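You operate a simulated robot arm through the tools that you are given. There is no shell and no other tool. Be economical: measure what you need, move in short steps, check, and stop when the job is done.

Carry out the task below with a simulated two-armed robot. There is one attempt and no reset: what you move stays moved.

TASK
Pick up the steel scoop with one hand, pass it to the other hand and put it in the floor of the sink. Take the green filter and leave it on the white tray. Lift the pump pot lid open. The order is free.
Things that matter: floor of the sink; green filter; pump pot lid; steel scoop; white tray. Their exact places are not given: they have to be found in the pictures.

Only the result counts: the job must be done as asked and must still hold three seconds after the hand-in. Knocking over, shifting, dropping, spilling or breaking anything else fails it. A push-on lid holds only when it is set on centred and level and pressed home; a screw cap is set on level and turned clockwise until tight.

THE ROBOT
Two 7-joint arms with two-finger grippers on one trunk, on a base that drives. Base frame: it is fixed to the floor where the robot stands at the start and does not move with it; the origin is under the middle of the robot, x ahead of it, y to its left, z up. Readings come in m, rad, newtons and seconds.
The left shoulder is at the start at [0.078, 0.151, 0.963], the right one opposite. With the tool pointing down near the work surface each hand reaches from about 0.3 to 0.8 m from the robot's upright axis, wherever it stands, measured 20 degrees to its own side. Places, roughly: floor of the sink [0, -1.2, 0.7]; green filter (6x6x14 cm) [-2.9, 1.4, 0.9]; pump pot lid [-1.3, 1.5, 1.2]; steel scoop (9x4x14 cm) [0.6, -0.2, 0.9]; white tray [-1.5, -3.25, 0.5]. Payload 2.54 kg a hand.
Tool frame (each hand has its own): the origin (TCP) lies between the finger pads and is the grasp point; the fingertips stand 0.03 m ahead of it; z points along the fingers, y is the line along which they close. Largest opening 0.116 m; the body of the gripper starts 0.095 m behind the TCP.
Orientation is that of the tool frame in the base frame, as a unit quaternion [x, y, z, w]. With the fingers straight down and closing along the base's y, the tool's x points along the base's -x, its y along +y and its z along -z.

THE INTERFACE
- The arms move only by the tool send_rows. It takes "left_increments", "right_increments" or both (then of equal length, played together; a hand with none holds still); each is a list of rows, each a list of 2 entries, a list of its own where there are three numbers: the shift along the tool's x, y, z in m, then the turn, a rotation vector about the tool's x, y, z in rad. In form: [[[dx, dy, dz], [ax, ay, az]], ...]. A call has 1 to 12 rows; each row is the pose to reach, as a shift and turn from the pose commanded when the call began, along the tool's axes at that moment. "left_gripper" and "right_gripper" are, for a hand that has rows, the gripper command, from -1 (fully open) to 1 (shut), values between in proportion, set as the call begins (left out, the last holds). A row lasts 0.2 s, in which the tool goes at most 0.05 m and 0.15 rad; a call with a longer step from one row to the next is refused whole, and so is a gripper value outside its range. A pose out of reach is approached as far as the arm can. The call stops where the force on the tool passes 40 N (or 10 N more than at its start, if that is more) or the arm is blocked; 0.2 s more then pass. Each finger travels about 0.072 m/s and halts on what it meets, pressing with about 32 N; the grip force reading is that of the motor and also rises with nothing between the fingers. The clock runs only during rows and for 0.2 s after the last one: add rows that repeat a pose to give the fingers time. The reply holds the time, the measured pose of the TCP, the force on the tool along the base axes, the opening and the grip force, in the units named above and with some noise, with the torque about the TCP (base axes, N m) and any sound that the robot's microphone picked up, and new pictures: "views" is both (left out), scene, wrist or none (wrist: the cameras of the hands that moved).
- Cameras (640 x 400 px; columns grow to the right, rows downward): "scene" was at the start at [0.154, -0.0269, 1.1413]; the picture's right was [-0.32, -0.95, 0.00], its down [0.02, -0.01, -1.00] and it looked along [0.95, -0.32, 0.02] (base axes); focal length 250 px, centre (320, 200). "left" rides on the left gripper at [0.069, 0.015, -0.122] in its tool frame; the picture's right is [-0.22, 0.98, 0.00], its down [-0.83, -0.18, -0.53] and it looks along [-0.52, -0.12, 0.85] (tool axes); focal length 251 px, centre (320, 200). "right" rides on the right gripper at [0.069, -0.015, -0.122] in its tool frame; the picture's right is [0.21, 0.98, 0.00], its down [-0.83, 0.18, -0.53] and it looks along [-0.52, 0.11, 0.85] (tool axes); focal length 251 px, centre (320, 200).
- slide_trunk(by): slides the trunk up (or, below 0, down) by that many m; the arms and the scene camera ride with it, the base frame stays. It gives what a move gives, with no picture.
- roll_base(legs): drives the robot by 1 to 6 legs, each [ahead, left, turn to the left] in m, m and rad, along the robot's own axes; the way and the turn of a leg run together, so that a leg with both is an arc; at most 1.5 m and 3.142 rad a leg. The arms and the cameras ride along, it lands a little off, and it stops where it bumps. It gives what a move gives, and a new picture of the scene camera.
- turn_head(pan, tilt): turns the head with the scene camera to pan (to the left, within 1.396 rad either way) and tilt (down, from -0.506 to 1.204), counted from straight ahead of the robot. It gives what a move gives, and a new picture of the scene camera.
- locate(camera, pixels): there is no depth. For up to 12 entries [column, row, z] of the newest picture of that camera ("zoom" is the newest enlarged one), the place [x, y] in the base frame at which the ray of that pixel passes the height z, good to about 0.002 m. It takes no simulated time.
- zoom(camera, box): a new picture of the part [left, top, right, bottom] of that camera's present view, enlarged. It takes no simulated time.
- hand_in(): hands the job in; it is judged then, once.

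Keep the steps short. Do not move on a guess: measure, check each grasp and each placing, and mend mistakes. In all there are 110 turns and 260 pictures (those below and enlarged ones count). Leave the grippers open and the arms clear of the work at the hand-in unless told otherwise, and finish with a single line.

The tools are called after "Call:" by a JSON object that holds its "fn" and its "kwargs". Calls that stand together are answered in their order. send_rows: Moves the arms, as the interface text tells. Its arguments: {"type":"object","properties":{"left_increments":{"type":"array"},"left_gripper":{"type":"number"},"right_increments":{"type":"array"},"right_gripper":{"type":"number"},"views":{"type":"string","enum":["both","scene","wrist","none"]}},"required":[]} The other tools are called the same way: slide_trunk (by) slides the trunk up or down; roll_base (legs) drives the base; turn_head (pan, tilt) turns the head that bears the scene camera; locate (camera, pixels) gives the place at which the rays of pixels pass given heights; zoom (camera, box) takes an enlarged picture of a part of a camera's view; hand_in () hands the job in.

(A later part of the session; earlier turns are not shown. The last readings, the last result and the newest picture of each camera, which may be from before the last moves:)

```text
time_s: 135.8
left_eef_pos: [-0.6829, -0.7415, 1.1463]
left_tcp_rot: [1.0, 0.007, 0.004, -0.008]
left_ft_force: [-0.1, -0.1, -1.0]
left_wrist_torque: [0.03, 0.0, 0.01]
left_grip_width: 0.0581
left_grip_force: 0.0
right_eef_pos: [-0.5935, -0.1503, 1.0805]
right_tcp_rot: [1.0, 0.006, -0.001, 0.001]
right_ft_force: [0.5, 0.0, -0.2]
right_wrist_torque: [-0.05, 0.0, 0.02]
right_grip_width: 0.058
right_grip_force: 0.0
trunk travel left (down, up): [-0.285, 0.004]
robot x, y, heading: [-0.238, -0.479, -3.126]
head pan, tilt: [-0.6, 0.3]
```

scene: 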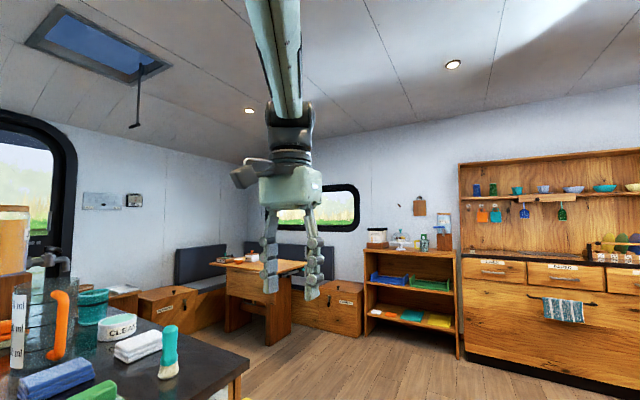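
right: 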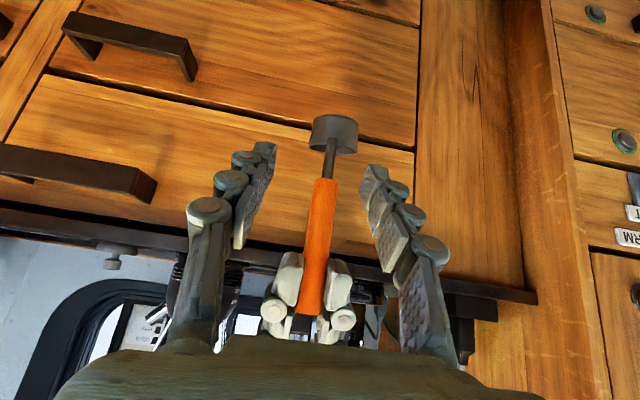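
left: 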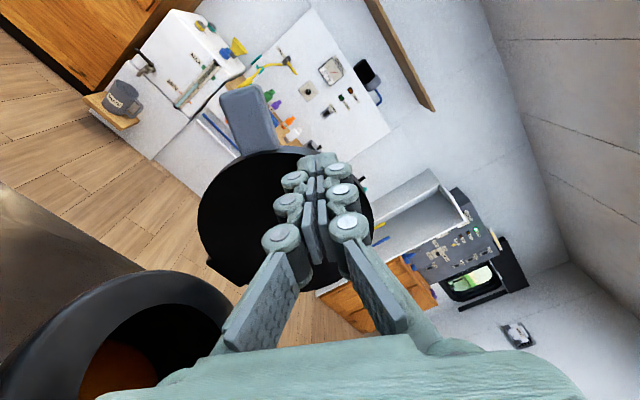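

The head is being held by the left arm (elbow up beside it). Move the left hand ahead and lower to free it.

Call:
{"fn": "send_rows", "kwargs": {"left_increments": [[[-0.04, -0.02, 0.01], [0, 0, 0]], [[-0.08, -0.04, 0.03], [0, 0, 0]], [[-0.12, -0.06, 0.05], [0, 0, 0]], [[-0.15, -0.07, 0.08], [0, 0, 0]], [[-0.15, -0.07, 0.11], [0, 0, 0]], [[-0.15, -0.07, 0.14], [0, 0, 0]]], "views": "none"}}

Call:
{"fn": "turn_head", "kwargs": {"pan": -0.3, "tilt": 0.3}}

```text
time_s: 137.2
left_eef_pos: [-0.8509, -0.6897, 1.0149]
left_tcp_rot: [1.0, 0.007, 0.0, -0.009]
left_ft_force: [-0.1, -0.1, -0.5]
left_wrist_torque: [0.0, 0.01, -0.02]
left_grip_width: 0.0578
left_grip_force: 0.0
left hand out of reach, approached as far as the arm can: row 1, 2, 3, 4, 5, 6
right_eef_pos: [-0.594, -0.1504, 1.0814]
right_tcp_rot: [1.0, 0.006, 0.0, 0.0]
right_ft_force: [0.9, -0.8, 0.7]
right_wrist_torque: [0.0, 0.03, -0.03]
right_grip_width: 0.0581
right_grip_force: 0.1
trunk travel left (down, up): [-0.285, 0.004]
robot x, y, heading: [-0.2377, -0.4787, -3.128]
head pan, tilt: [-0.6, 0.3]
```

```text
time_s: 138.0
left_eef_pos: [-0.8491, -0.6887, 1.0154]
left_tcp_rot: [1.0, 0.008, 0.003, -0.008]
left_ft_force: [0.4, 0.0, 0.2]
left_wrist_torque: [0.03, 0.03, -0.01]
left_grip_width: 0.0581
left_grip_force: 0.1
right_eef_pos: [-0.5943, -0.1515, 1.0806]
right_tcp_rot: [1.0, 0.006, -0.001, 0.0]
right_ft_force: [1.1, -0.2, -0.3]
right_wrist_torque: [0.01, 0.02, -0.01]
right_grip_width: 0.0581
right_grip_force: 0.1
trunk travel left (down, up): [-0.285, 0.004]
robot x, y, heading: [-0.2391, -0.4781, -3.128]
head pan, tilt: [-0.3, 0.3]
```

scene: 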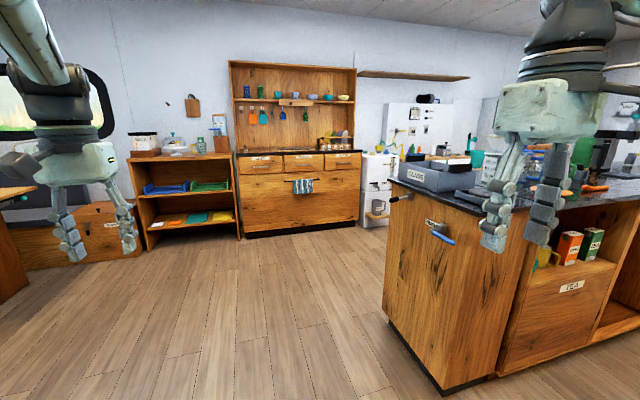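

Call:
{"fn": "locate", "kwargs": {"camera": "scene", "pixels": [[385, 318, 0.0], [443, 392, 0.0], [362, 225, 0.0], [245, 236, 0.0], [388, 178, 0.918], [130, 258, 0.0]]}}

Call:
{"fn": "zoom", "kwargs": {"camera": "scene", "box": [340, 80, 540, 220]}}

```text
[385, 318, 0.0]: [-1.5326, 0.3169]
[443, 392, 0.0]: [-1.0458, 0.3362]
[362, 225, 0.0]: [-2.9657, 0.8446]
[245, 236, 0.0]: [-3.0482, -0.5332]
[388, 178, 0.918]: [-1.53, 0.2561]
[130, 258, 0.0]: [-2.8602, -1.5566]
```

```text
2.86 times, centred on (440, 150) of scene
```

zoom: 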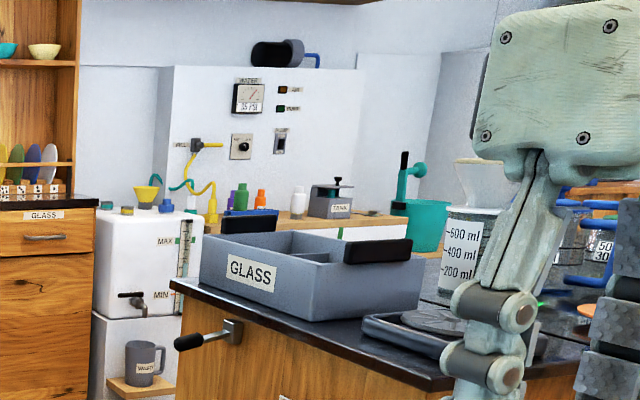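

Island spans x −1.53…−1.0, y 0.26…2.5; dresser/bench fronts at x≈−2.95…−3.05. Drive west then north along the back aisle at x≈−2.1.

Call:
{"fn": "roll_base", "kwargs": {"legs": [[1.0, 0, 0], [0.86, 0, 0], [0, -1.2, 0]]}}

Call:
{"fn": "turn_head", "kwargs": {"pan": -0.5, "tilt": 0.3}}

```text
time_s: 158.5
left_eef_pos: [-2.7302, 0.4382, 1.0152]
left_tcp_rot: [1.0, 0.028, 0.003, -0.007]
left_ft_force: [-0.9, 0.0, -0.3]
left_wrist_torque: [0.02, 0.0, -0.01]
left_grip_width: 0.058
left_grip_force: 0.1
right_eef_pos: [-2.496, 0.9855, 1.0814]
right_tcp_rot: [1.0, 0.026, 0.0, 0.0]
right_ft_force: [-0.1, 0.5, -0.8]
right_wrist_torque: [-0.02, 0.01, 0.0]
right_grip_width: 0.0581
right_grip_force: 0.1
trunk travel left (down, up): [-0.285, 0.004]
robot x, y, heading: [-2.13, 0.6731, -3.087]
head pan, tilt: [-0.3, 0.3]
```

scene: 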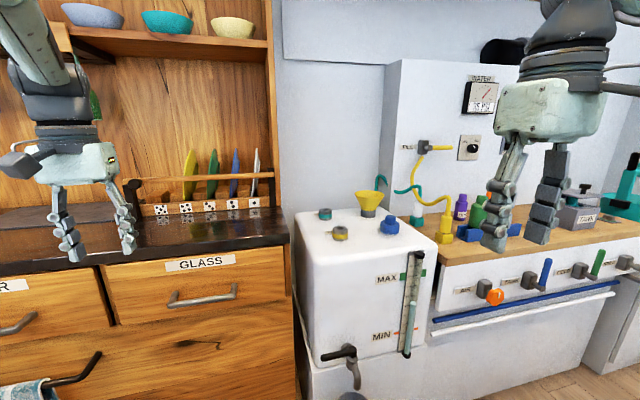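

```text
time_s: 159.3
left_eef_pos: [-2.7307, 0.4376, 1.0152]
left_tcp_rot: [1.0, 0.028, 0.002, -0.008]
left_ft_force: [0.5, 0.5, 0.7]
left_wrist_torque: [0.02, 0.03, 0.03]
left_grip_width: 0.0582
left_grip_force: 0.0
right_eef_pos: [-2.4971, 0.9852, 1.0822]
right_tcp_rot: [1.0, 0.027, -0.002, 0.001]
right_ft_force: [0.1, -0.4, -0.5]
right_wrist_torque: [0.0, 0.02, 0.05]
right_grip_width: 0.058
right_grip_force: 0.0
trunk travel left (down, up): [-0.285, 0.004]
robot x, y, heading: [-2.1296, 0.6709, -3.093]
head pan, tilt: [-0.499, 0.3]
```

scene: 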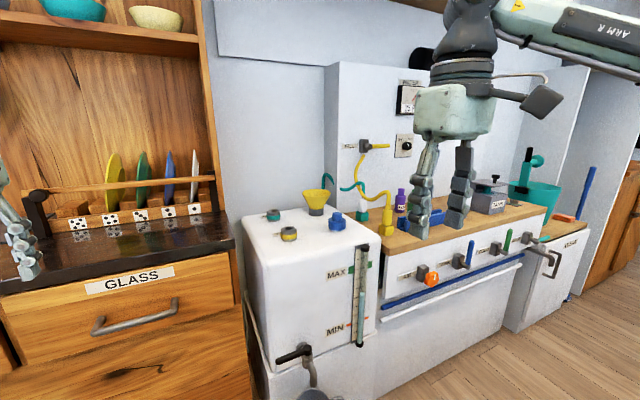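

Call:
{"fn": "locate", "kwargs": {"camera": "scene", "pixels": [[248, 255, 0.95], [290, 272, 0.95], [376, 240, 0.95], [315, 205, 0.98], [388, 258, 0.85], [540, 205, 0.85]]}}

Call:
{"fn": "zoom", "kwargs": {"camera": "right", "box": [0, 0, 640, 400]}}

```text
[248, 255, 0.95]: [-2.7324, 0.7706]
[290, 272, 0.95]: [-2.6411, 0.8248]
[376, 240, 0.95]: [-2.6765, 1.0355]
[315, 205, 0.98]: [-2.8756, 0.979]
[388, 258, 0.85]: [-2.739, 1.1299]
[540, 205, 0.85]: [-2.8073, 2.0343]
```

```text
1.00 times, centred on (320, 200) of right (not enlarged: the box is as wide or as high as the picture)
```

zoom: 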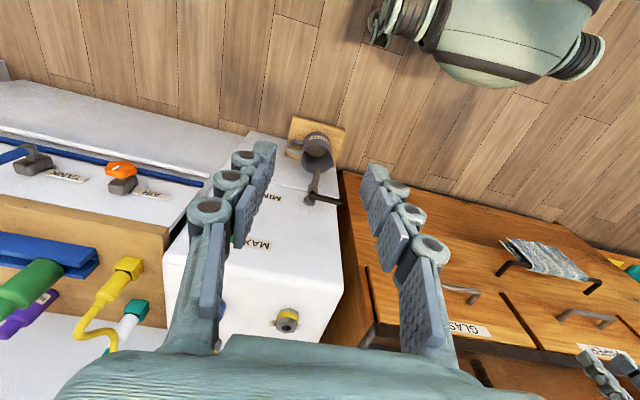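

Retract the left hand to a mirrored neutral pose so it stays clear of the tank.

Call:
{"fn": "send_rows", "kwargs": {"left_increments": [[[0.03, 0.01, -0.008], [0, 0, 0]], [[0.06, 0.02, -0.016], [0, 0, 0]], [[0.09, 0.03, -0.024], [0, 0, 0]], [[0.12, 0.04, -0.032], [0, 0, 0]], [[0.15, 0.05, -0.04], [0, 0, 0]], [[0.18, 0.06, -0.05], [0, 0, 0]], [[0.21, 0.07, -0.06], [0, 0, 0]], [[0.24, 0.08, -0.06], [0, 0, 0]]], "views": "scene"}}

```text
time_s: 160.8
left_eef_pos: [-2.5356, 0.3632, 0.9876]
left_tcp_rot: [0.992, 0.038, 0.116, -0.037]
left_ft_force: [-0.2, -0.2, -0.1]
left_wrist_torque: [-0.02, 0.0, 0.01]
left_grip_width: 0.0583
left_grip_force: 0.1
left hand out of reach, approached as far as the arm can: row 1, 2, 3, 4, 5, 6, 7
right_eef_pos: [-2.4976, 0.9857, 1.0818]
right_tcp_rot: [1.0, 0.026, -0.001, -0.001]
right_ft_force: [0.6, 0.0, 0.8]
right_wrist_torque: [0.07, -0.01, -0.03]
right_grip_width: 0.0578
right_grip_force: 0.2
trunk travel left (down, up): [-0.285, 0.004]
robot x, y, heading: [-2.1283, 0.6687, -3.089]
head pan, tilt: [-0.499, 0.3]
stopped in row 7 (left hand): the arm was blocked; the commanded pose is now the measured one
```

scene: 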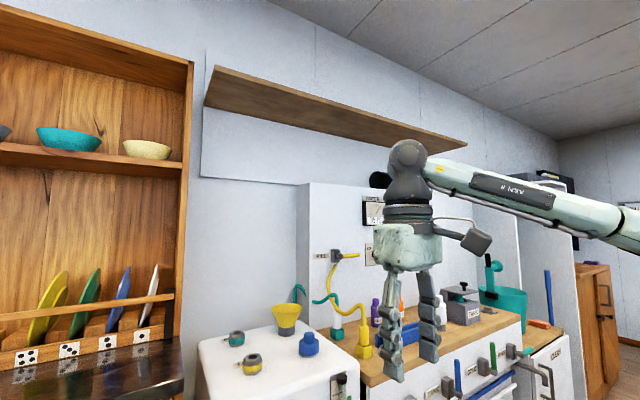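

The elbow touched the head. Move the left hand outwards (left) and a bit ahead, then look at that arm.

Call:
{"fn": "send_rows", "kwargs": {"left_increments": [[[-0.03, 0.02, 0], [0, 0, 0]], [[-0.06, 0.05, 0.0], [0, 0, 0]], [[-0.08, 0.09, 0.0], [0, 0, 0]], [[-0.08, 0.13, 0], [0, 0, 0]], [[-0.08, 0.17, 0], [0, 0, 0]], [[-0.08, 0.21, 0], [0, 0, 0]]], "views": "none"}}

Call:
{"fn": "turn_head", "kwargs": {"pan": 1.0, "tilt": 0.2}}

```text
time_s: 162.2
left_eef_pos: [-2.6, 0.1507, 0.9628]
left_tcp_rot: [0.993, 0.035, 0.111, -0.032]
left_ft_force: [-0.1, 1.4, 0.2]
left_wrist_torque: [0.0, 0.01, -0.01]
left_grip_width: 0.058
left_grip_force: 0.1
right_eef_pos: [-2.4963, 0.9846, 1.0814]
right_tcp_rot: [1.0, 0.027, 0.0, -0.001]
right_ft_force: [-0.4, 0.2, 0.7]
right_wrist_torque: [0.02, 0.01, 0.01]
right_grip_width: 0.058
right_grip_force: 0.1
trunk travel left (down, up): [-0.285, 0.004]
robot x, y, heading: [-2.1301, 0.6759, -3.086]
head pan, tilt: [-0.499, 0.3]
```

```text
time_s: 163.8
left_eef_pos: [-2.5988, 0.1508, 0.9632]
left_tcp_rot: [0.993, 0.036, 0.11, -0.032]
left_ft_force: [0.7, 0.6, 0.7]
left_wrist_torque: [0.02, -0.03, 0.01]
left_grip_width: 0.0582
left_grip_force: 0.1
right_eef_pos: [-2.4974, 0.9861, 1.08]
right_tcp_rot: [1.0, 0.026, -0.001, 0.0]
right_ft_force: [0.6, 0.1, -0.5]
right_wrist_torque: [0.0, 0.01, 0.02]
right_grip_width: 0.0579
right_grip_force: 0.0
trunk travel left (down, up): [-0.285, 0.004]
robot x, y, heading: [-2.1274, 0.6717, -3.089]
head pan, tilt: [1.0, 0.201]
```

scene: 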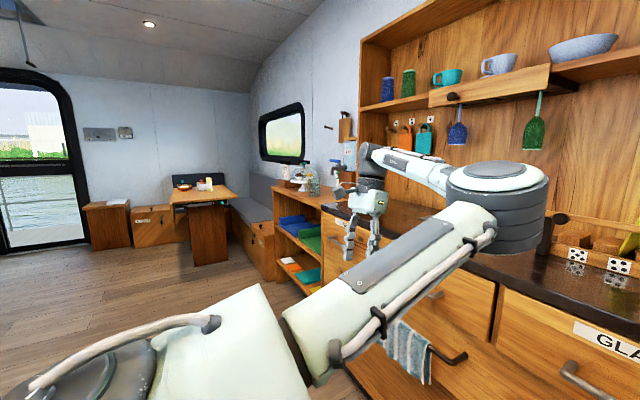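

The left arm's elbow flipped to the front. I'll untangle it in open space: strafe left 0.9 m and face south first.

Call:
{"fn": "roll_base", "kwargs": {"legs": [[0.1, 0, 0], [-0.1, 0.9, 0], [0.0, 0, 1.5]]}}

Call:
{"fn": "turn_head", "kwargs": {"pan": 0.3, "tilt": 0.1}}

```text
time_s: 177.3
left_eef_pos: [-1.604, -0.7396, 0.9657]
left_tcp_rot: [0.707, 0.697, 0.06, -0.1]
left_ft_force: [-0.2, 0.8, 0.0]
left_wrist_torque: [0.04, 0.01, 0.0]
left_grip_width: 0.0579
left_grip_force: 0.1
right_eef_pos: [-2.429, -0.5694, 1.0813]
right_tcp_rot: [0.718, 0.696, 0.0, 0.0]
right_ft_force: [-0.2, -0.2, 1.1]
right_wrist_torque: [-0.02, 0.0, -0.01]
right_grip_width: 0.058
right_grip_force: 0.1
trunk travel left (down, up): [-0.285, 0.004]
robot x, y, heading: [-2.0862, -0.2307, -1.599]
head pan, tilt: [1.0, 0.201]
```

scene: 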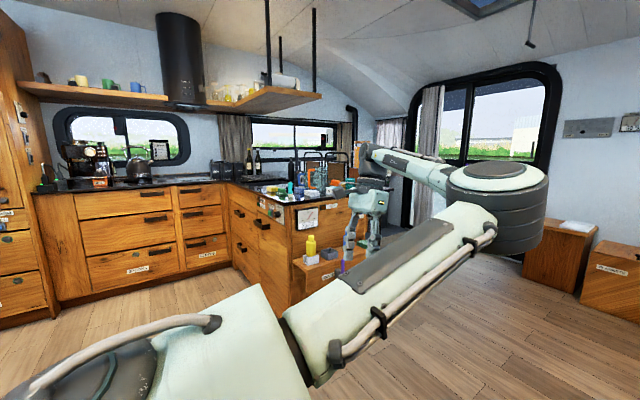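

```text
time_s: 178.4
left_eef_pos: [-1.6048, -0.7373, 0.9638]
left_tcp_rot: [0.707, 0.698, 0.06, -0.099]
left_ft_force: [-0.2, 0.7, -1.1]
left_wrist_torque: [0.0, -0.03, 0.0]
left_grip_width: 0.0577
left_grip_force: 0.1
right_eef_pos: [-2.4291, -0.5687, 1.0813]
right_tcp_rot: [0.717, 0.697, -0.002, 0.002]
right_ft_force: [0.5, -0.1, -0.4]
right_wrist_torque: [-0.02, -0.03, -0.04]
right_grip_width: 0.0581
right_grip_force: 0.2
trunk travel left (down, up): [-0.285, 0.004]
robot x, y, heading: [-2.0831, -0.2299, -1.603]
head pan, tilt: [0.3, 0.099]
```

scene: 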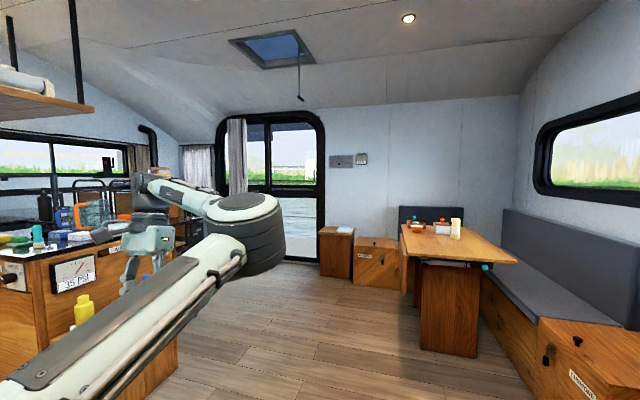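

The white tray seems to be on the small box near (345,229). Now extend the left arm nearly straight ahead to re-fold the elbow.

Call:
{"fn": "send_rows", "kwargs": {"left_increments": [[[-0.035, -0.03, -0.01], [0, 0, 0]], [[-0.07, -0.06, -0.02], [0, 0, 0]], [[-0.105, -0.09, -0.03], [0, 0, 0]], [[-0.14, -0.12, -0.04], [0, 0, 0]], [[-0.175, -0.15, -0.05], [0, 0, 0]], [[-0.21, -0.18, -0.06], [0, 0, 0]], [[-0.245, -0.21, -0.07], [0, 0, 0]], [[-0.27, -0.25, -0.08], [0, 0, 0]]], "views": "scene"}}

```text
time_s: 180.2
left_eef_pos: [-1.847, -0.929, 0.9963]
left_tcp_rot: [0.707, 0.698, 0.06, -0.097]
left_ft_force: [-1.1, -0.3, 0.3]
left_wrist_torque: [0.01, -0.04, 0.0]
left_grip_width: 0.058
left_grip_force: 0.0
left hand out of reach, approached as far as the arm can: row 5, 6, 7, 8
right_eef_pos: [-2.4304, -0.5685, 1.0824]
right_tcp_rot: [0.717, 0.697, -0.001, 0.001]
right_ft_force: [0.1, 0.8, 0.3]
right_wrist_torque: [-0.01, -0.02, -0.03]
right_grip_width: 0.058
right_grip_force: 0.0
trunk travel left (down, up): [-0.285, 0.004]
robot x, y, heading: [-2.0843, -0.2315, -1.602]
head pan, tilt: [0.3, 0.099]
```

scene: 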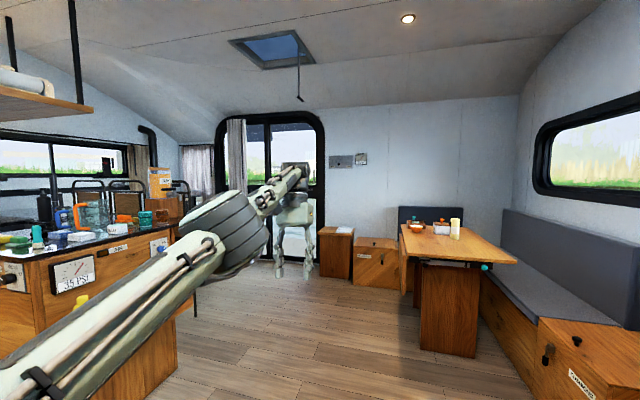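

Nearly straight. Now bring the hand inward across to the right and back so the elbow falls outside.

Call:
{"fn": "send_rows", "kwargs": {"left_increments": [[[0.0, -0.04, 0], [0, 0, 0]], [[0.0, -0.08, 0], [0, 0, 0]], [[0.01, -0.12, 0], [0, 0, 0]], [[0.02, -0.16, 0], [0, 0, 0]], [[0.04, -0.2, 0], [0, 0, 0]], [[0.07, -0.23, 0], [0, 0, 0]], [[0.1, -0.25, 0], [0, 0, 0]], [[0.14, -0.26, 0], [0, 0, 0]], [[0.18, -0.26, 0], [0, 0, 0]], [[0.22, -0.26, 0], [0, 0, 0]]], "views": "scene"}}

```text
time_s: 182.4
left_eef_pos: [-2.0923, -0.8561, 1.0816]
left_tcp_rot: [0.706, 0.699, 0.06, -0.098]
left_ft_force: [-0.6, -0.3, -0.2]
left_wrist_torque: [0.01, -0.01, 0.0]
left_grip_width: 0.0578
left_grip_force: 0.0
left hand out of reach, approached as far as the arm can: row 6, 7, 8, 9, 10
right_eef_pos: [-2.4297, -0.5691, 1.0818]
right_tcp_rot: [0.718, 0.696, 0.0, 0.001]
right_ft_force: [-0.5, 0.1, 0.3]
right_wrist_torque: [-0.02, -0.04, -0.01]
right_grip_width: 0.0579
right_grip_force: 0.0
trunk travel left (down, up): [-0.285, 0.004]
robot x, y, heading: [-2.0884, -0.2306, -1.598]
head pan, tilt: [0.3, 0.099]
```

scene: 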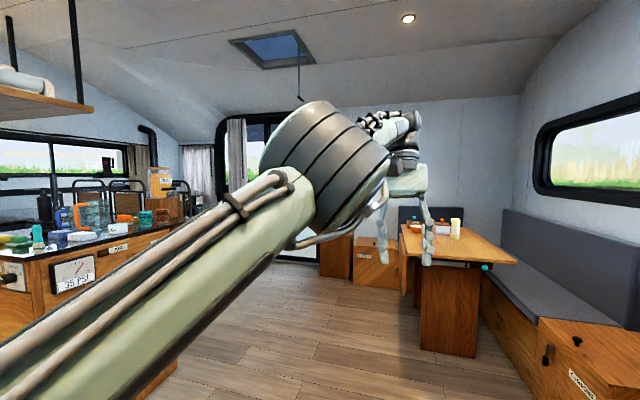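

Not yet. Swing the left arm out to the left side (open space), then bring it in with the elbow outside.

Call:
{"fn": "send_rows", "kwargs": {"left_increments": [[[0, 0.045, 0.01], [0, 0, 0]], [[0, 0.09, 0.02], [0, 0, 0]], [[0.0, 0.135, 0.03], [0, 0, 0]], [[0.0, 0.18, 0.04], [0, 0, 0]], [[0.0, 0.225, 0.05], [0, 0, 0]], [[0.0, 0.27, 0.06], [0, 0, 0]], [[0.02, 0.31, 0.06], [0, 0, 0]], [[0.05, 0.35, 0.06], [0, 0, 0]], [[0.08, 0.385, 0.06], [0, 0, 0]], [[0.11, 0.42, 0.06], [0, 0, 0]], [[0.14, 0.455, 0.06], [0, 0, 0]], [[0.17, 0.49, 0.06], [0, 0, 0]]], "views": "none"}}

Call:
{"fn": "send_rows", "kwargs": {"left_increments": [[[0.03, 0.035, 0], [0, 0, 0]], [[0.06, 0.07, 0], [0, 0, 0]], [[0.09, 0.105, 0.0], [0, 0, 0]], [[0.12, 0.14, 0], [0, 0, 0]], [[0.16, 0.16, 0], [0, 0, 0]], [[0.2, 0.18, 0], [0, 0, 0]]], "views": "none"}}

Call:
{"fn": "turn_head", "kwargs": {"pan": 1.1, "tilt": 0.2}}

```text
time_s: 185.0
left_eef_pos: [-1.6033, -0.6814, 1.0391]
left_tcp_rot: [0.707, 0.698, 0.061, -0.099]
left_ft_force: [1.2, 0.2, 0.0]
left_wrist_torque: [-0.04, 0.01, 0.05]
left_grip_width: 0.0578
left_grip_force: 0.1
right_eef_pos: [-2.4282, -0.5688, 1.0816]
right_tcp_rot: [0.717, 0.697, -0.001, 0.0]
right_ft_force: [0.5, 0.5, -0.1]
right_wrist_torque: [0.0, 0.01, 0.05]
right_grip_width: 0.0576
right_grip_force: 0.1
trunk travel left (down, up): [-0.285, 0.004]
robot x, y, heading: [-2.0852, -0.2296, -1.602]
head pan, tilt: [0.3, 0.099]
```

```text
time_s: 186.4
left_eef_pos: [-1.4201, -0.488, 1.0744]
left_tcp_rot: [0.707, 0.698, 0.059, -0.098]
left_ft_force: [-0.6, 0.9, -0.4]
left_wrist_torque: [0.0, 0.03, -0.03]
left_grip_width: 0.0579
left_grip_force: 0.0
right_eef_pos: [-2.4284, -0.5687, 1.0824]
right_tcp_rot: [0.718, 0.696, -0.001, 0.001]
right_ft_force: [-0.1, -0.4, 0.1]
right_wrist_torque: [-0.01, 0.0, -0.02]
right_grip_width: 0.0581
right_grip_force: 0.0
trunk travel left (down, up): [-0.285, 0.004]
robot x, y, heading: [-2.0839, -0.2289, -1.602]
head pan, tilt: [0.3, 0.099]
```

```text
time_s: 187.5
left_eef_pos: [-1.4204, -0.4886, 1.0752]
left_tcp_rot: [0.706, 0.698, 0.06, -0.099]
left_ft_force: [0.3, 0.1, 0.0]
left_wrist_torque: [0.0, -0.02, -0.02]
left_grip_width: 0.058
left_grip_force: 0.1
right_eef_pos: [-2.4295, -0.5694, 1.0809]
right_tcp_rot: [0.717, 0.697, 0.0, 0.0]
right_ft_force: [-0.3, 0.5, 0.4]
right_wrist_torque: [-0.04, 0.0, 0.01]
right_grip_width: 0.0577
right_grip_force: 0.2
trunk travel left (down, up): [-0.285, 0.004]
robot x, y, heading: [-2.0836, -0.2272, -1.603]
head pan, tilt: [1.1, 0.201]
```

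scene: 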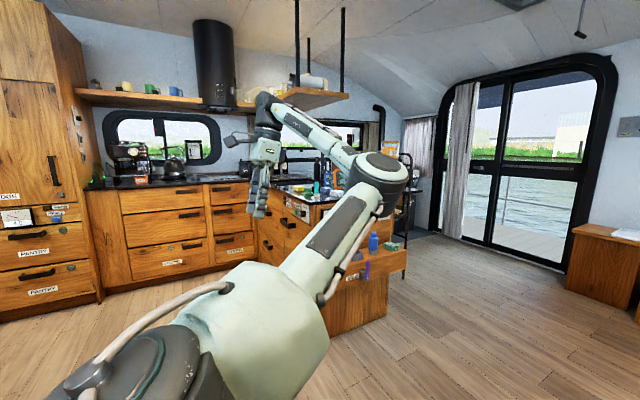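

Keep swinging the hand back along the left side so the elbow goes outward.

Call:
{"fn": "send_rows", "kwargs": {"left_increments": [[[0.04, 0.01, 0], [0, 0, 0]], [[0.08, 0.01, 0], [0, 0, 0]], [[0.12, 0.01, 0.0], [0, 0, 0]], [[0.16, 0.01, 0], [0, 0, 0]], [[0.2, 0.0, 0], [0, 0, 0]], [[0.24, 0.0, 0], [0, 0, 0]], [[0.28, 0.0, 0], [0, 0, 0]]], "views": "scene"}}

```text
time_s: 189.1
left_eef_pos: [-1.4155, -0.2163, 1.1387]
left_tcp_rot: [0.707, 0.698, 0.059, -0.098]
left_ft_force: [0.8, 0.3, -0.2]
left_wrist_torque: [0.0, 0.0, 0.0]
left_grip_width: 0.0579
left_grip_force: 0.1
right_eef_pos: [-2.4313, -0.5683, 1.0813]
right_tcp_rot: [0.717, 0.697, -0.001, 0.001]
right_ft_force: [-0.1, 0.2, 0.0]
right_wrist_torque: [0.03, 0.02, 0.03]
right_grip_width: 0.0579
right_grip_force: 0.1
trunk travel left (down, up): [-0.285, 0.004]
robot x, y, heading: [-2.0864, -0.2307, -1.598]
head pan, tilt: [1.1, 0.201]
```

scene: 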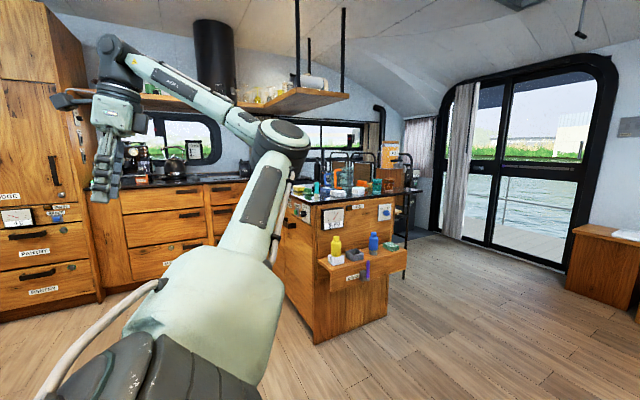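

Good: the left arm is now parked out at the left side. Turn to face the bench (−x) and strafe to the filter.

Call:
{"fn": "roll_base", "kwargs": {"legs": [[0, 0, -1.55], [0, -1.35, 0], [0.05, 0, 0]]}}

Call:
{"fn": "turn_head", "kwargs": {"pan": -0.25, "tilt": 0.4}}

```text
time_s: 206.6
left_eef_pos: [-2.0906, 0.4356, 1.1396]
left_tcp_rot: [0.993, 0.0, 0.112, -0.028]
left_ft_force: [0.0, 0.9, -0.7]
left_wrist_torque: [0.0, -0.06, -0.04]
left_grip_width: 0.0579
left_grip_force: 0.0
right_eef_pos: [-2.4553, 1.4447, 1.0815]
right_tcp_rot: [1.0, -0.008, 0.0, 0.0]
right_ft_force: [-0.2, 1.1, -0.1]
right_wrist_torque: [0.04, -0.03, -0.01]
right_grip_width: 0.0581
right_grip_force: 0.1
trunk travel left (down, up): [-0.285, 0.004]
robot x, y, heading: [-2.1089, 1.1033, 3.128]
head pan, tilt: [1.1, 0.201]
```

scene: 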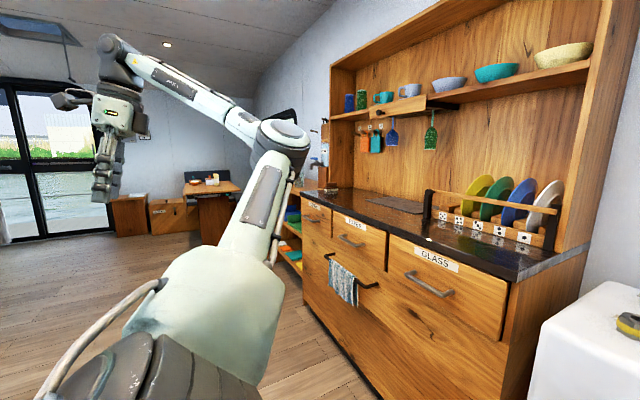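

```text
time_s: 208.1
left_eef_pos: [-2.09, 0.4354, 1.1396]
left_tcp_rot: [0.993, 0.0, 0.112, -0.029]
left_ft_force: [0.1, 0.2, -0.1]
left_wrist_torque: [0.0, -0.02, 0.0]
left_grip_width: 0.0583
left_grip_force: 0.0
right_eef_pos: [-2.4543, 1.4439, 1.0816]
right_tcp_rot: [1.0, -0.008, 0.0, 0.0]
right_ft_force: [0.1, -0.4, -0.1]
right_wrist_torque: [0.0, 0.03, -0.01]
right_grip_width: 0.0581
right_grip_force: 0.0
trunk travel left (down, up): [-0.285, 0.004]
robot x, y, heading: [-2.1102, 1.1055, 3.132]
head pan, tilt: [-0.25, 0.4]
```

scene: 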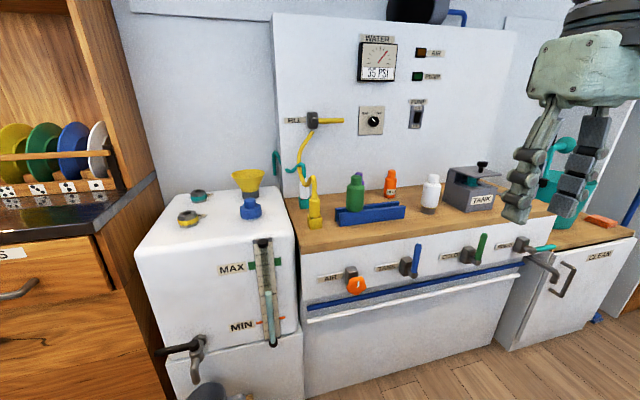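

Zoom on the rack with the green filter.

Call:
{"fn": "zoom", "kwargs": {"camera": "scene", "box": [280, 150, 480, 250]}}

Call:
{"fn": "zoom", "kwargs": {"camera": "right", "box": [0, 0, 640, 400]}}

```text
3.20 times, centred on (380, 200) of scene
```

zoom: 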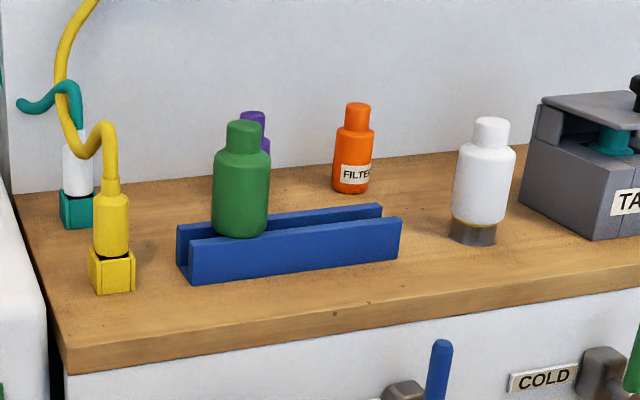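

```text
1.00 times, centred on (320, 200) of right (not enlarged: the box is as wide or as high as the picture)
```

zoom: 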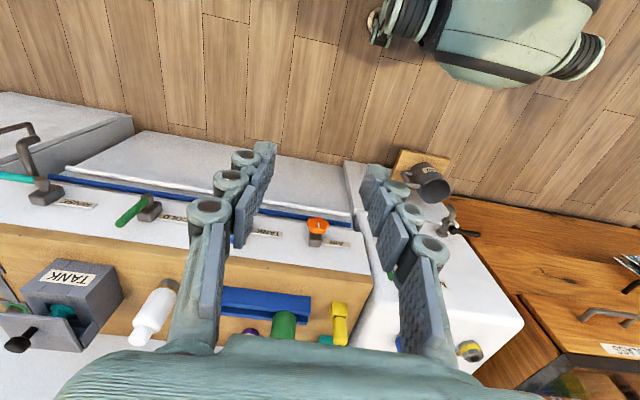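

The green filter stands at the left end of a blue channel rack. Drive a little closer for measuring and reach.

Call:
{"fn": "roll_base", "kwargs": {"legs": [[0.17, 0, 0]]}}

Call:
{"fn": "zoom", "kwargs": {"camera": "right", "box": [180, 150, 460, 400]}}

Call:
{"fn": "zoom", "kwargs": {"camera": "scene", "box": [260, 150, 460, 280]}}

```text
time_s: 209.6
left_eef_pos: [-2.2591, 0.4379, 1.1395]
left_tcp_rot: [0.993, 0.0, 0.112, -0.028]
left_ft_force: [-0.2, 0.0, 0.0]
left_wrist_torque: [0.01, 0.0, 0.0]
left_grip_width: 0.0579
left_grip_force: 0.1
right_eef_pos: [-2.6253, 1.4458, 1.0818]
right_tcp_rot: [1.0, -0.007, 0.0, 0.0]
right_ft_force: [-0.3, -0.5, 0.7]
right_wrist_torque: [0.01, -0.02, 0.02]
right_grip_width: 0.0577
right_grip_force: 0.2
trunk travel left (down, up): [-0.285, 0.004]
robot x, y, heading: [-2.2803, 1.1072, 3.13]
head pan, tilt: [-0.25, 0.4]
```

scene: 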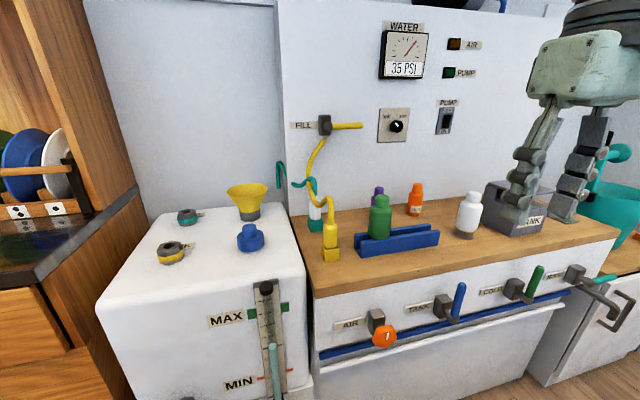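

```text
1.60 times, centred on (320, 275) of right
```

zoom: 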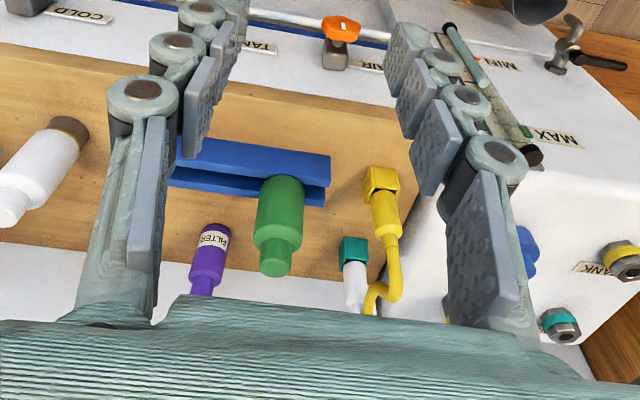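

```text
3.08 times, centred on (360, 215) of scene
```

zoom: 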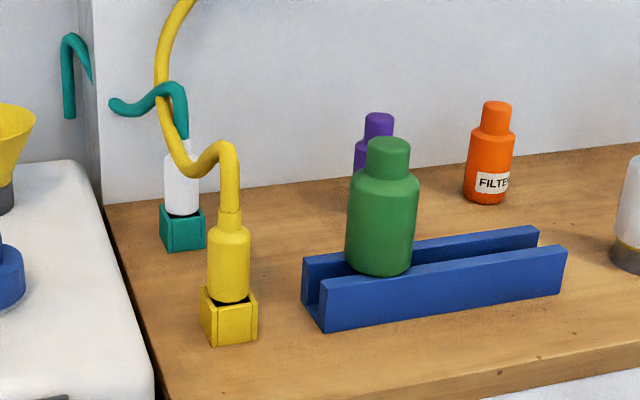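

Call:
{"fn": "locate", "kwargs": {"camera": "right", "pixels": [[291.9, 317.5, 0.96], [291.9, 317.5, 0.98], [291.9, 317.5, 1.0], [362, 250, 0.92], [372, 300, 0.96]]}}

Call:
{"fn": "locate", "kwargs": {"camera": "scene", "pixels": [[382.3, 197, 0.96], [382.3, 197, 0.98], [382.3, 197, 1.0], [379, 238, 0.87], [379, 238, 0.89], [330, 220, 0.95], [361, 256, 0.83]]}}

```text
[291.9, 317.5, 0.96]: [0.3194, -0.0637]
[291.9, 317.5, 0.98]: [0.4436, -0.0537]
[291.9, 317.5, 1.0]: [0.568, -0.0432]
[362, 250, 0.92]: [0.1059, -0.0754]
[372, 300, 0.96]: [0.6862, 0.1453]
```

```text
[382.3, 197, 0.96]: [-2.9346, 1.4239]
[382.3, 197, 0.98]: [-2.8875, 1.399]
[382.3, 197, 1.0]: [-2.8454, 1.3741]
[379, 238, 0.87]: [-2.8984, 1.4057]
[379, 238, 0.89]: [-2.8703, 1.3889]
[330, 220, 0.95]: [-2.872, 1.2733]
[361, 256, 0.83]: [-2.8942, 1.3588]
```

The right camera's last full picture is old; retake its zoom and locate in it.

Call:
{"fn": "zoom", "kwargs": {"camera": "right", "box": [220, 230, 380, 350]}}

```text
3.33 times, centred on (300, 290) of right
```

zoom: 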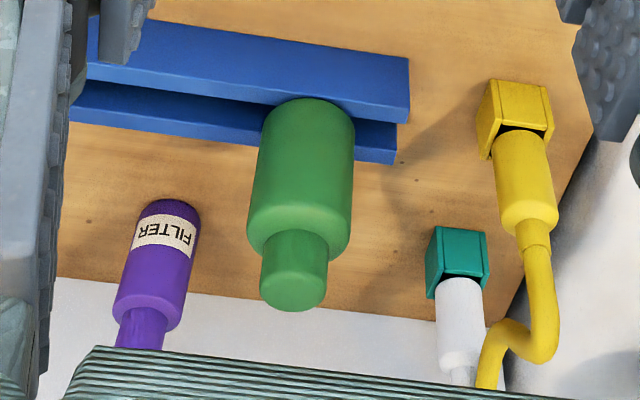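

Call:
{"fn": "locate", "kwargs": {"camera": "zoom", "pixels": [[293, 293, 0.94], [293, 293, 0.96], [293, 293, 0.98], [293, 293, 1.0], [302, 215, 0.93], [302, 215, 0.95], [518, 100, 0.87], [410, 100, 0.87]]}}

```text
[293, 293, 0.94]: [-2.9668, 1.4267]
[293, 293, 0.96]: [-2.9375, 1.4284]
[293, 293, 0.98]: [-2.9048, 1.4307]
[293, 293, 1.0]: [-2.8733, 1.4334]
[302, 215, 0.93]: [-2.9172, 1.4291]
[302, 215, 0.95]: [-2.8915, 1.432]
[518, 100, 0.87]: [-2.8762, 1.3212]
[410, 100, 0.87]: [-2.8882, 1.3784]
```

Cap top ≈(−2.943,1.428,0.957). Check purple and yellow neighbours.

Call:
{"fn": "locate", "kwargs": {"camera": "zoom", "pixels": [[172, 210, 0.83], [150, 310, 0.9], [150, 310, 0.93], [525, 215, 0.9], [545, 300, 0.95], [540, 240, 0.92], [460, 290, 0.85], [350, 250, 0.924], [255, 240, 0.924]]}}

```text
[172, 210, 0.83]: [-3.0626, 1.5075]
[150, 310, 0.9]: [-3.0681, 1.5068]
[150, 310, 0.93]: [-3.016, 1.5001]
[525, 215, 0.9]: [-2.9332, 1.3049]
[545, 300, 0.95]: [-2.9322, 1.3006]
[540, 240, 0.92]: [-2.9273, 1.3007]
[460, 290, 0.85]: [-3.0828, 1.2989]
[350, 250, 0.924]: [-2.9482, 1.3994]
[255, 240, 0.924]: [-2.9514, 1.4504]
```

Clear of neighbours. Move the right hand above the filter with ~0.085 opening.

Call:
{"fn": "send_rows", "kwargs": {"right_increments": [[[-0.04, 0.003, 0], [0, 0, 0]], [[-0.08, 0.006, 0], [0, 0, 0]], [[-0.12, 0.009, 0], [0, 0, 0]], [[-0.16, 0.012, 0], [0, 0, 0]], [[-0.2, 0.015, 0], [0, 0, 0]], [[-0.24, 0.018, 0], [0, 0, 0]], [[-0.28, 0.02, 0], [0, 0, 0]], [[-0.318, 0.02, 0], [0, 0, 0]], [[-0.318, 0.02, 0], [0, 0, 0]]], "right_gripper": -0.47}}

```text
time_s: 211.6
left_eef_pos: [-2.2587, 0.4377, 1.1377]
left_tcp_rot: [0.993, 0.002, 0.111, -0.028]
left_ft_force: [0.6, -0.1, -1.1]
left_wrist_torque: [-0.03, -0.01, 0.0]
left_grip_width: 0.0582
left_grip_force: 0.0
right_eef_pos: [-2.9302, 1.4307, 1.0804]
right_tcp_rot: [1.0, -0.009, -0.001, 0.0]
right_ft_force: [-0.3, -0.6, 1.0]
right_wrist_torque: [0.05, -0.02, 0.02]
right_grip_width: 0.0857
right_grip_force: 0.1
right hand out of reach, approached as far as the arm can: row 8, 9
trunk travel left (down, up): [-0.285, 0.004]
robot x, y, heading: [-2.2798, 1.1095, 3.13]
head pan, tilt: [-0.25, 0.4]
```

scene: 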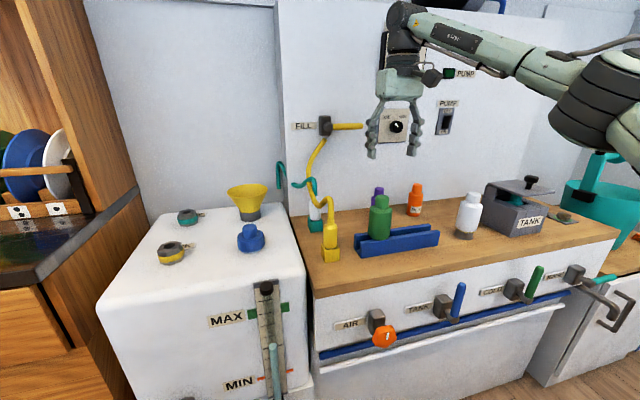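
right: 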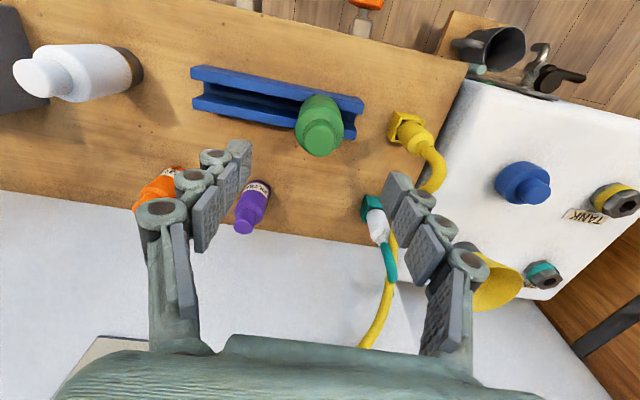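

Call:
{"fn": "locate", "kwargs": {"camera": "right", "pixels": [[320, 142, 0.957], [300, 115, 0.924], [343, 120, 0.924]]}}

Call:
{"fn": "zoom", "kwargs": {"camera": "right", "box": [260, 60, 400, 180]}}

```text
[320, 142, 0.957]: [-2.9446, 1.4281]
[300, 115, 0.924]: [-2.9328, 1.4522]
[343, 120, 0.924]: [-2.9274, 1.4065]
```

```text
3.33 times, centred on (330, 120) of right
```

zoom: 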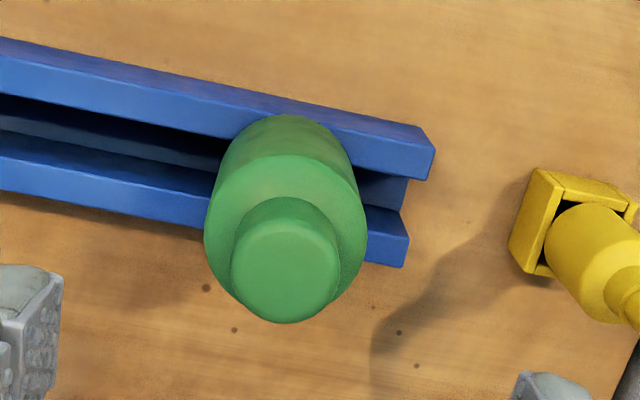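

Aligned within 1.5 cm. Lower 8 cm while correcting x and y, then check.

Call:
{"fn": "send_rows", "kwargs": {"right_increments": [[[0, 0.001, 0.03], [0, 0, 0]], [[-0.007, 0.002, 0.06], [0, 0, 0]], [[-0.0145, 0.003, 0.08], [0, 0, 0]], [[-0.0145, 0.003, 0.08], [0, 0, 0]]], "views": "wrist"}}

```text
time_s: 212.6
left_eef_pos: [-2.2595, 0.4377, 1.139]
left_tcp_rot: [0.993, 0.001, 0.111, -0.029]
left_ft_force: [0.6, -0.1, -0.1]
left_wrist_torque: [-0.03, 0.01, 0.02]
left_grip_width: 0.0579
left_grip_force: 0.0
right_eef_pos: [-2.9475, 1.43, 1.0006]
right_tcp_rot: [1.0, -0.009, -0.001, 0.0]
right_ft_force: [0.0, 0.2, -0.4]
right_wrist_torque: [-0.02, 0.0, 0.0]
right_grip_width: 0.0851
right_grip_force: 0.1
trunk travel left (down, up): [-0.285, 0.004]
robot x, y, heading: [-2.2791, 1.109, 3.125]
head pan, tilt: [-0.25, 0.4]
```

right: 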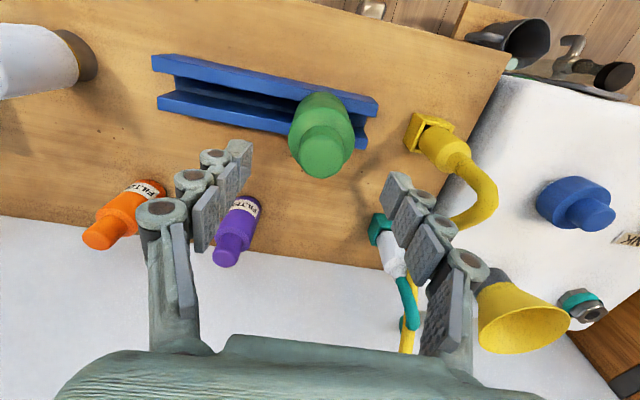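

Descend to z≈0.905 (tips 0.875, above the rails) and stop if contact.

Call:
{"fn": "send_rows", "kwargs": {"right_increments": [[[0.001, 0.001, 0.03], [0, 0, 0]], [[0.002, 0.002, 0.06], [0, 0, 0]], [[0.002, 0.002, 0.08], [0, 0, 0]], [[0.002, 0.002, 0.095], [0, 0, 0]], [[0.002, 0.002, 0.095], [0, 0, 0]]], "views": "wrist"}}

Call:
{"fn": "zoom", "kwargs": {"camera": "scene", "box": [300, 130, 460, 270]}}

```text
time_s: 213.8
left_eef_pos: [-2.2593, 0.4379, 1.1399]
left_tcp_rot: [0.993, 0.0, 0.111, -0.028]
left_ft_force: [-0.2, 0.2, 0.9]
left_wrist_torque: [-0.02, 0.02, 0.02]
left_grip_width: 0.058
left_grip_force: 0.1
right_eef_pos: [-2.9452, 1.4264, 0.9068]
right_tcp_rot: [1.0, -0.007, -0.001, 0.0]
right_ft_force: [0.1, -0.3, 0.4]
right_wrist_torque: [-0.02, -0.02, -0.02]
right_grip_width: 0.0849
right_grip_force: 0.0
trunk travel left (down, up): [-0.285, 0.004]
robot x, y, heading: [-2.2829, 1.1094, 3.129]
head pan, tilt: [-0.25, 0.4]
```

right: 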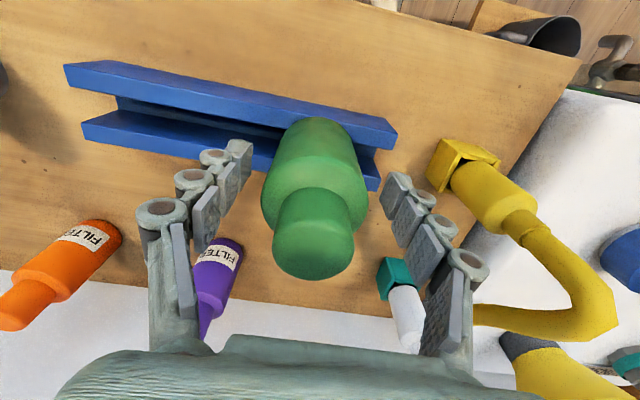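

```text
2.86 times, centred on (380, 200) of scene
```

zoom: 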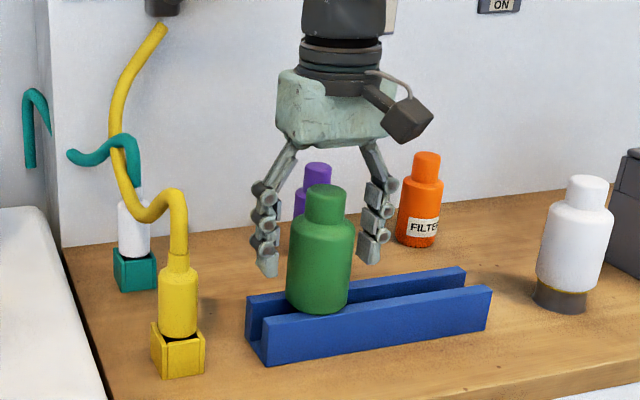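

Filter is between the fingers, offset ~3 mm. Correct and close.

Call:
{"fn": "send_rows", "kwargs": {"right_increments": [[[0.003, -0.003, 0], [0, 0, 0]], [[0.003, -0.003, 0], [0, 0, 0]]], "views": "none"}}

Call:
{"fn": "send_rows", "kwargs": {"right_increments": [[[0, 0, 0], [0, 0, 0]], [[0, 0, 0], [0, 0, 0]], [[0, 0, 0], [0, 0, 0]], [[0, 0, 0], [0, 0, 0]]], "right_gripper": 1, "views": "wrist"}}

```text
time_s: 214.3
left_eef_pos: [-2.2604, 0.4379, 1.1384]
left_tcp_rot: [0.993, 0.001, 0.111, -0.028]
left_ft_force: [-0.3, -0.1, -0.7]
left_wrist_torque: [-0.03, 0.02, -0.02]
left_grip_width: 0.0579
left_grip_force: 0.2
right_eef_pos: [-2.942, 1.4304, 0.9077]
right_tcp_rot: [1.0, -0.008, -0.001, 0.0]
right_ft_force: [0.1, -0.2, 0.0]
right_wrist_torque: [0.0, 0.04, 0.01]
right_grip_width: 0.0851
right_grip_force: 0.1
trunk travel left (down, up): [-0.285, 0.004]
robot x, y, heading: [-2.2822, 1.1056, 3.122]
head pan, tilt: [-0.25, 0.4]
```

```text
time_s: 215.3
left_eef_pos: [-2.2595, 0.4382, 1.1386]
left_tcp_rot: [0.993, 0.001, 0.111, -0.029]
left_ft_force: [-0.1, 0.6, -0.2]
left_wrist_torque: [0.0, 0.03, 0.02]
left_grip_width: 0.0581
left_grip_force: 0.2
right_eef_pos: [-2.9423, 1.4294, 0.9072]
right_tcp_rot: [1.0, -0.008, -0.001, 0.0]
right_ft_force: [0.2, -1.2, 0.5]
right_wrist_torque: [-0.12, 0.0, 0.0]
right_grip_width: 0.0549
right_grip_force: 31.7
trunk travel left (down, up): [-0.285, 0.004]
robot x, y, heading: [-2.2803, 1.1069, 3.13]
head pan, tilt: [-0.25, 0.4]
```

right: 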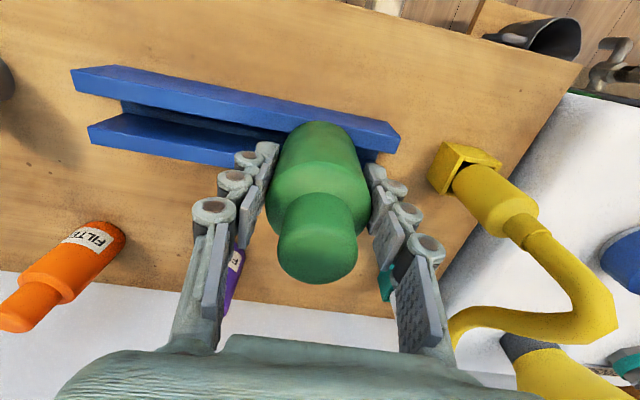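

Gripped at 0.055 m. Lift slowly straight up.

Call:
{"fn": "send_rows", "kwargs": {"right_increments": [[[0, 0, -0.01], [0, 0, 0]], [[0, 0, -0.025], [0, 0, 0]], [[0, 0, -0.05], [0, 0, 0]], [[0, 0, -0.08], [0, 0, 0]], [[0, 0, -0.11], [0, 0, 0]], [[0, 0, -0.13], [0, 0, 0]]]}}

```text
time_s: 216.8
left_eef_pos: [-2.2595, 0.4383, 1.1387]
left_tcp_rot: [0.993, 0.0, 0.112, -0.029]
left_ft_force: [0.2, -0.7, -0.1]
left_wrist_torque: [0.0, 0.01, 0.01]
left_grip_width: 0.058
left_grip_force: 0.1
right_eef_pos: [-2.9424, 1.4304, 1.0336]
right_tcp_rot: [1.0, -0.009, 0.0, -0.001]
right_ft_force: [-0.2, 0.4, -2.6]
right_wrist_torque: [-0.02, 0.02, 0.02]
right_grip_width: 0.0547
right_grip_force: 31.9
trunk travel left (down, up): [-0.285, 0.004]
robot x, y, heading: [-2.2807, 1.1075, 3.129]
head pan, tilt: [-0.25, 0.4]
```

scene: 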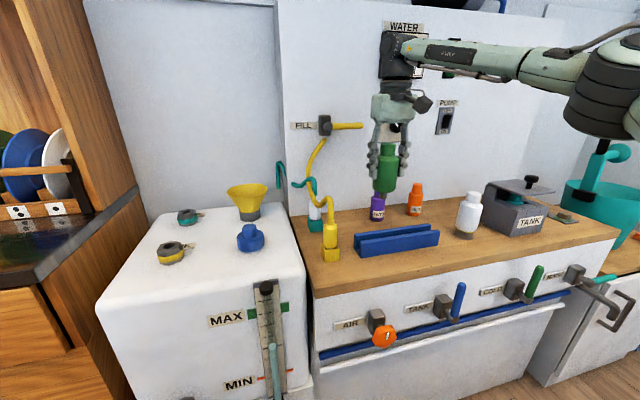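
right: 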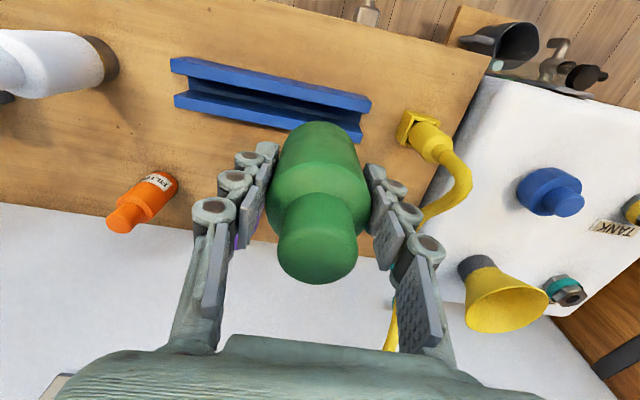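

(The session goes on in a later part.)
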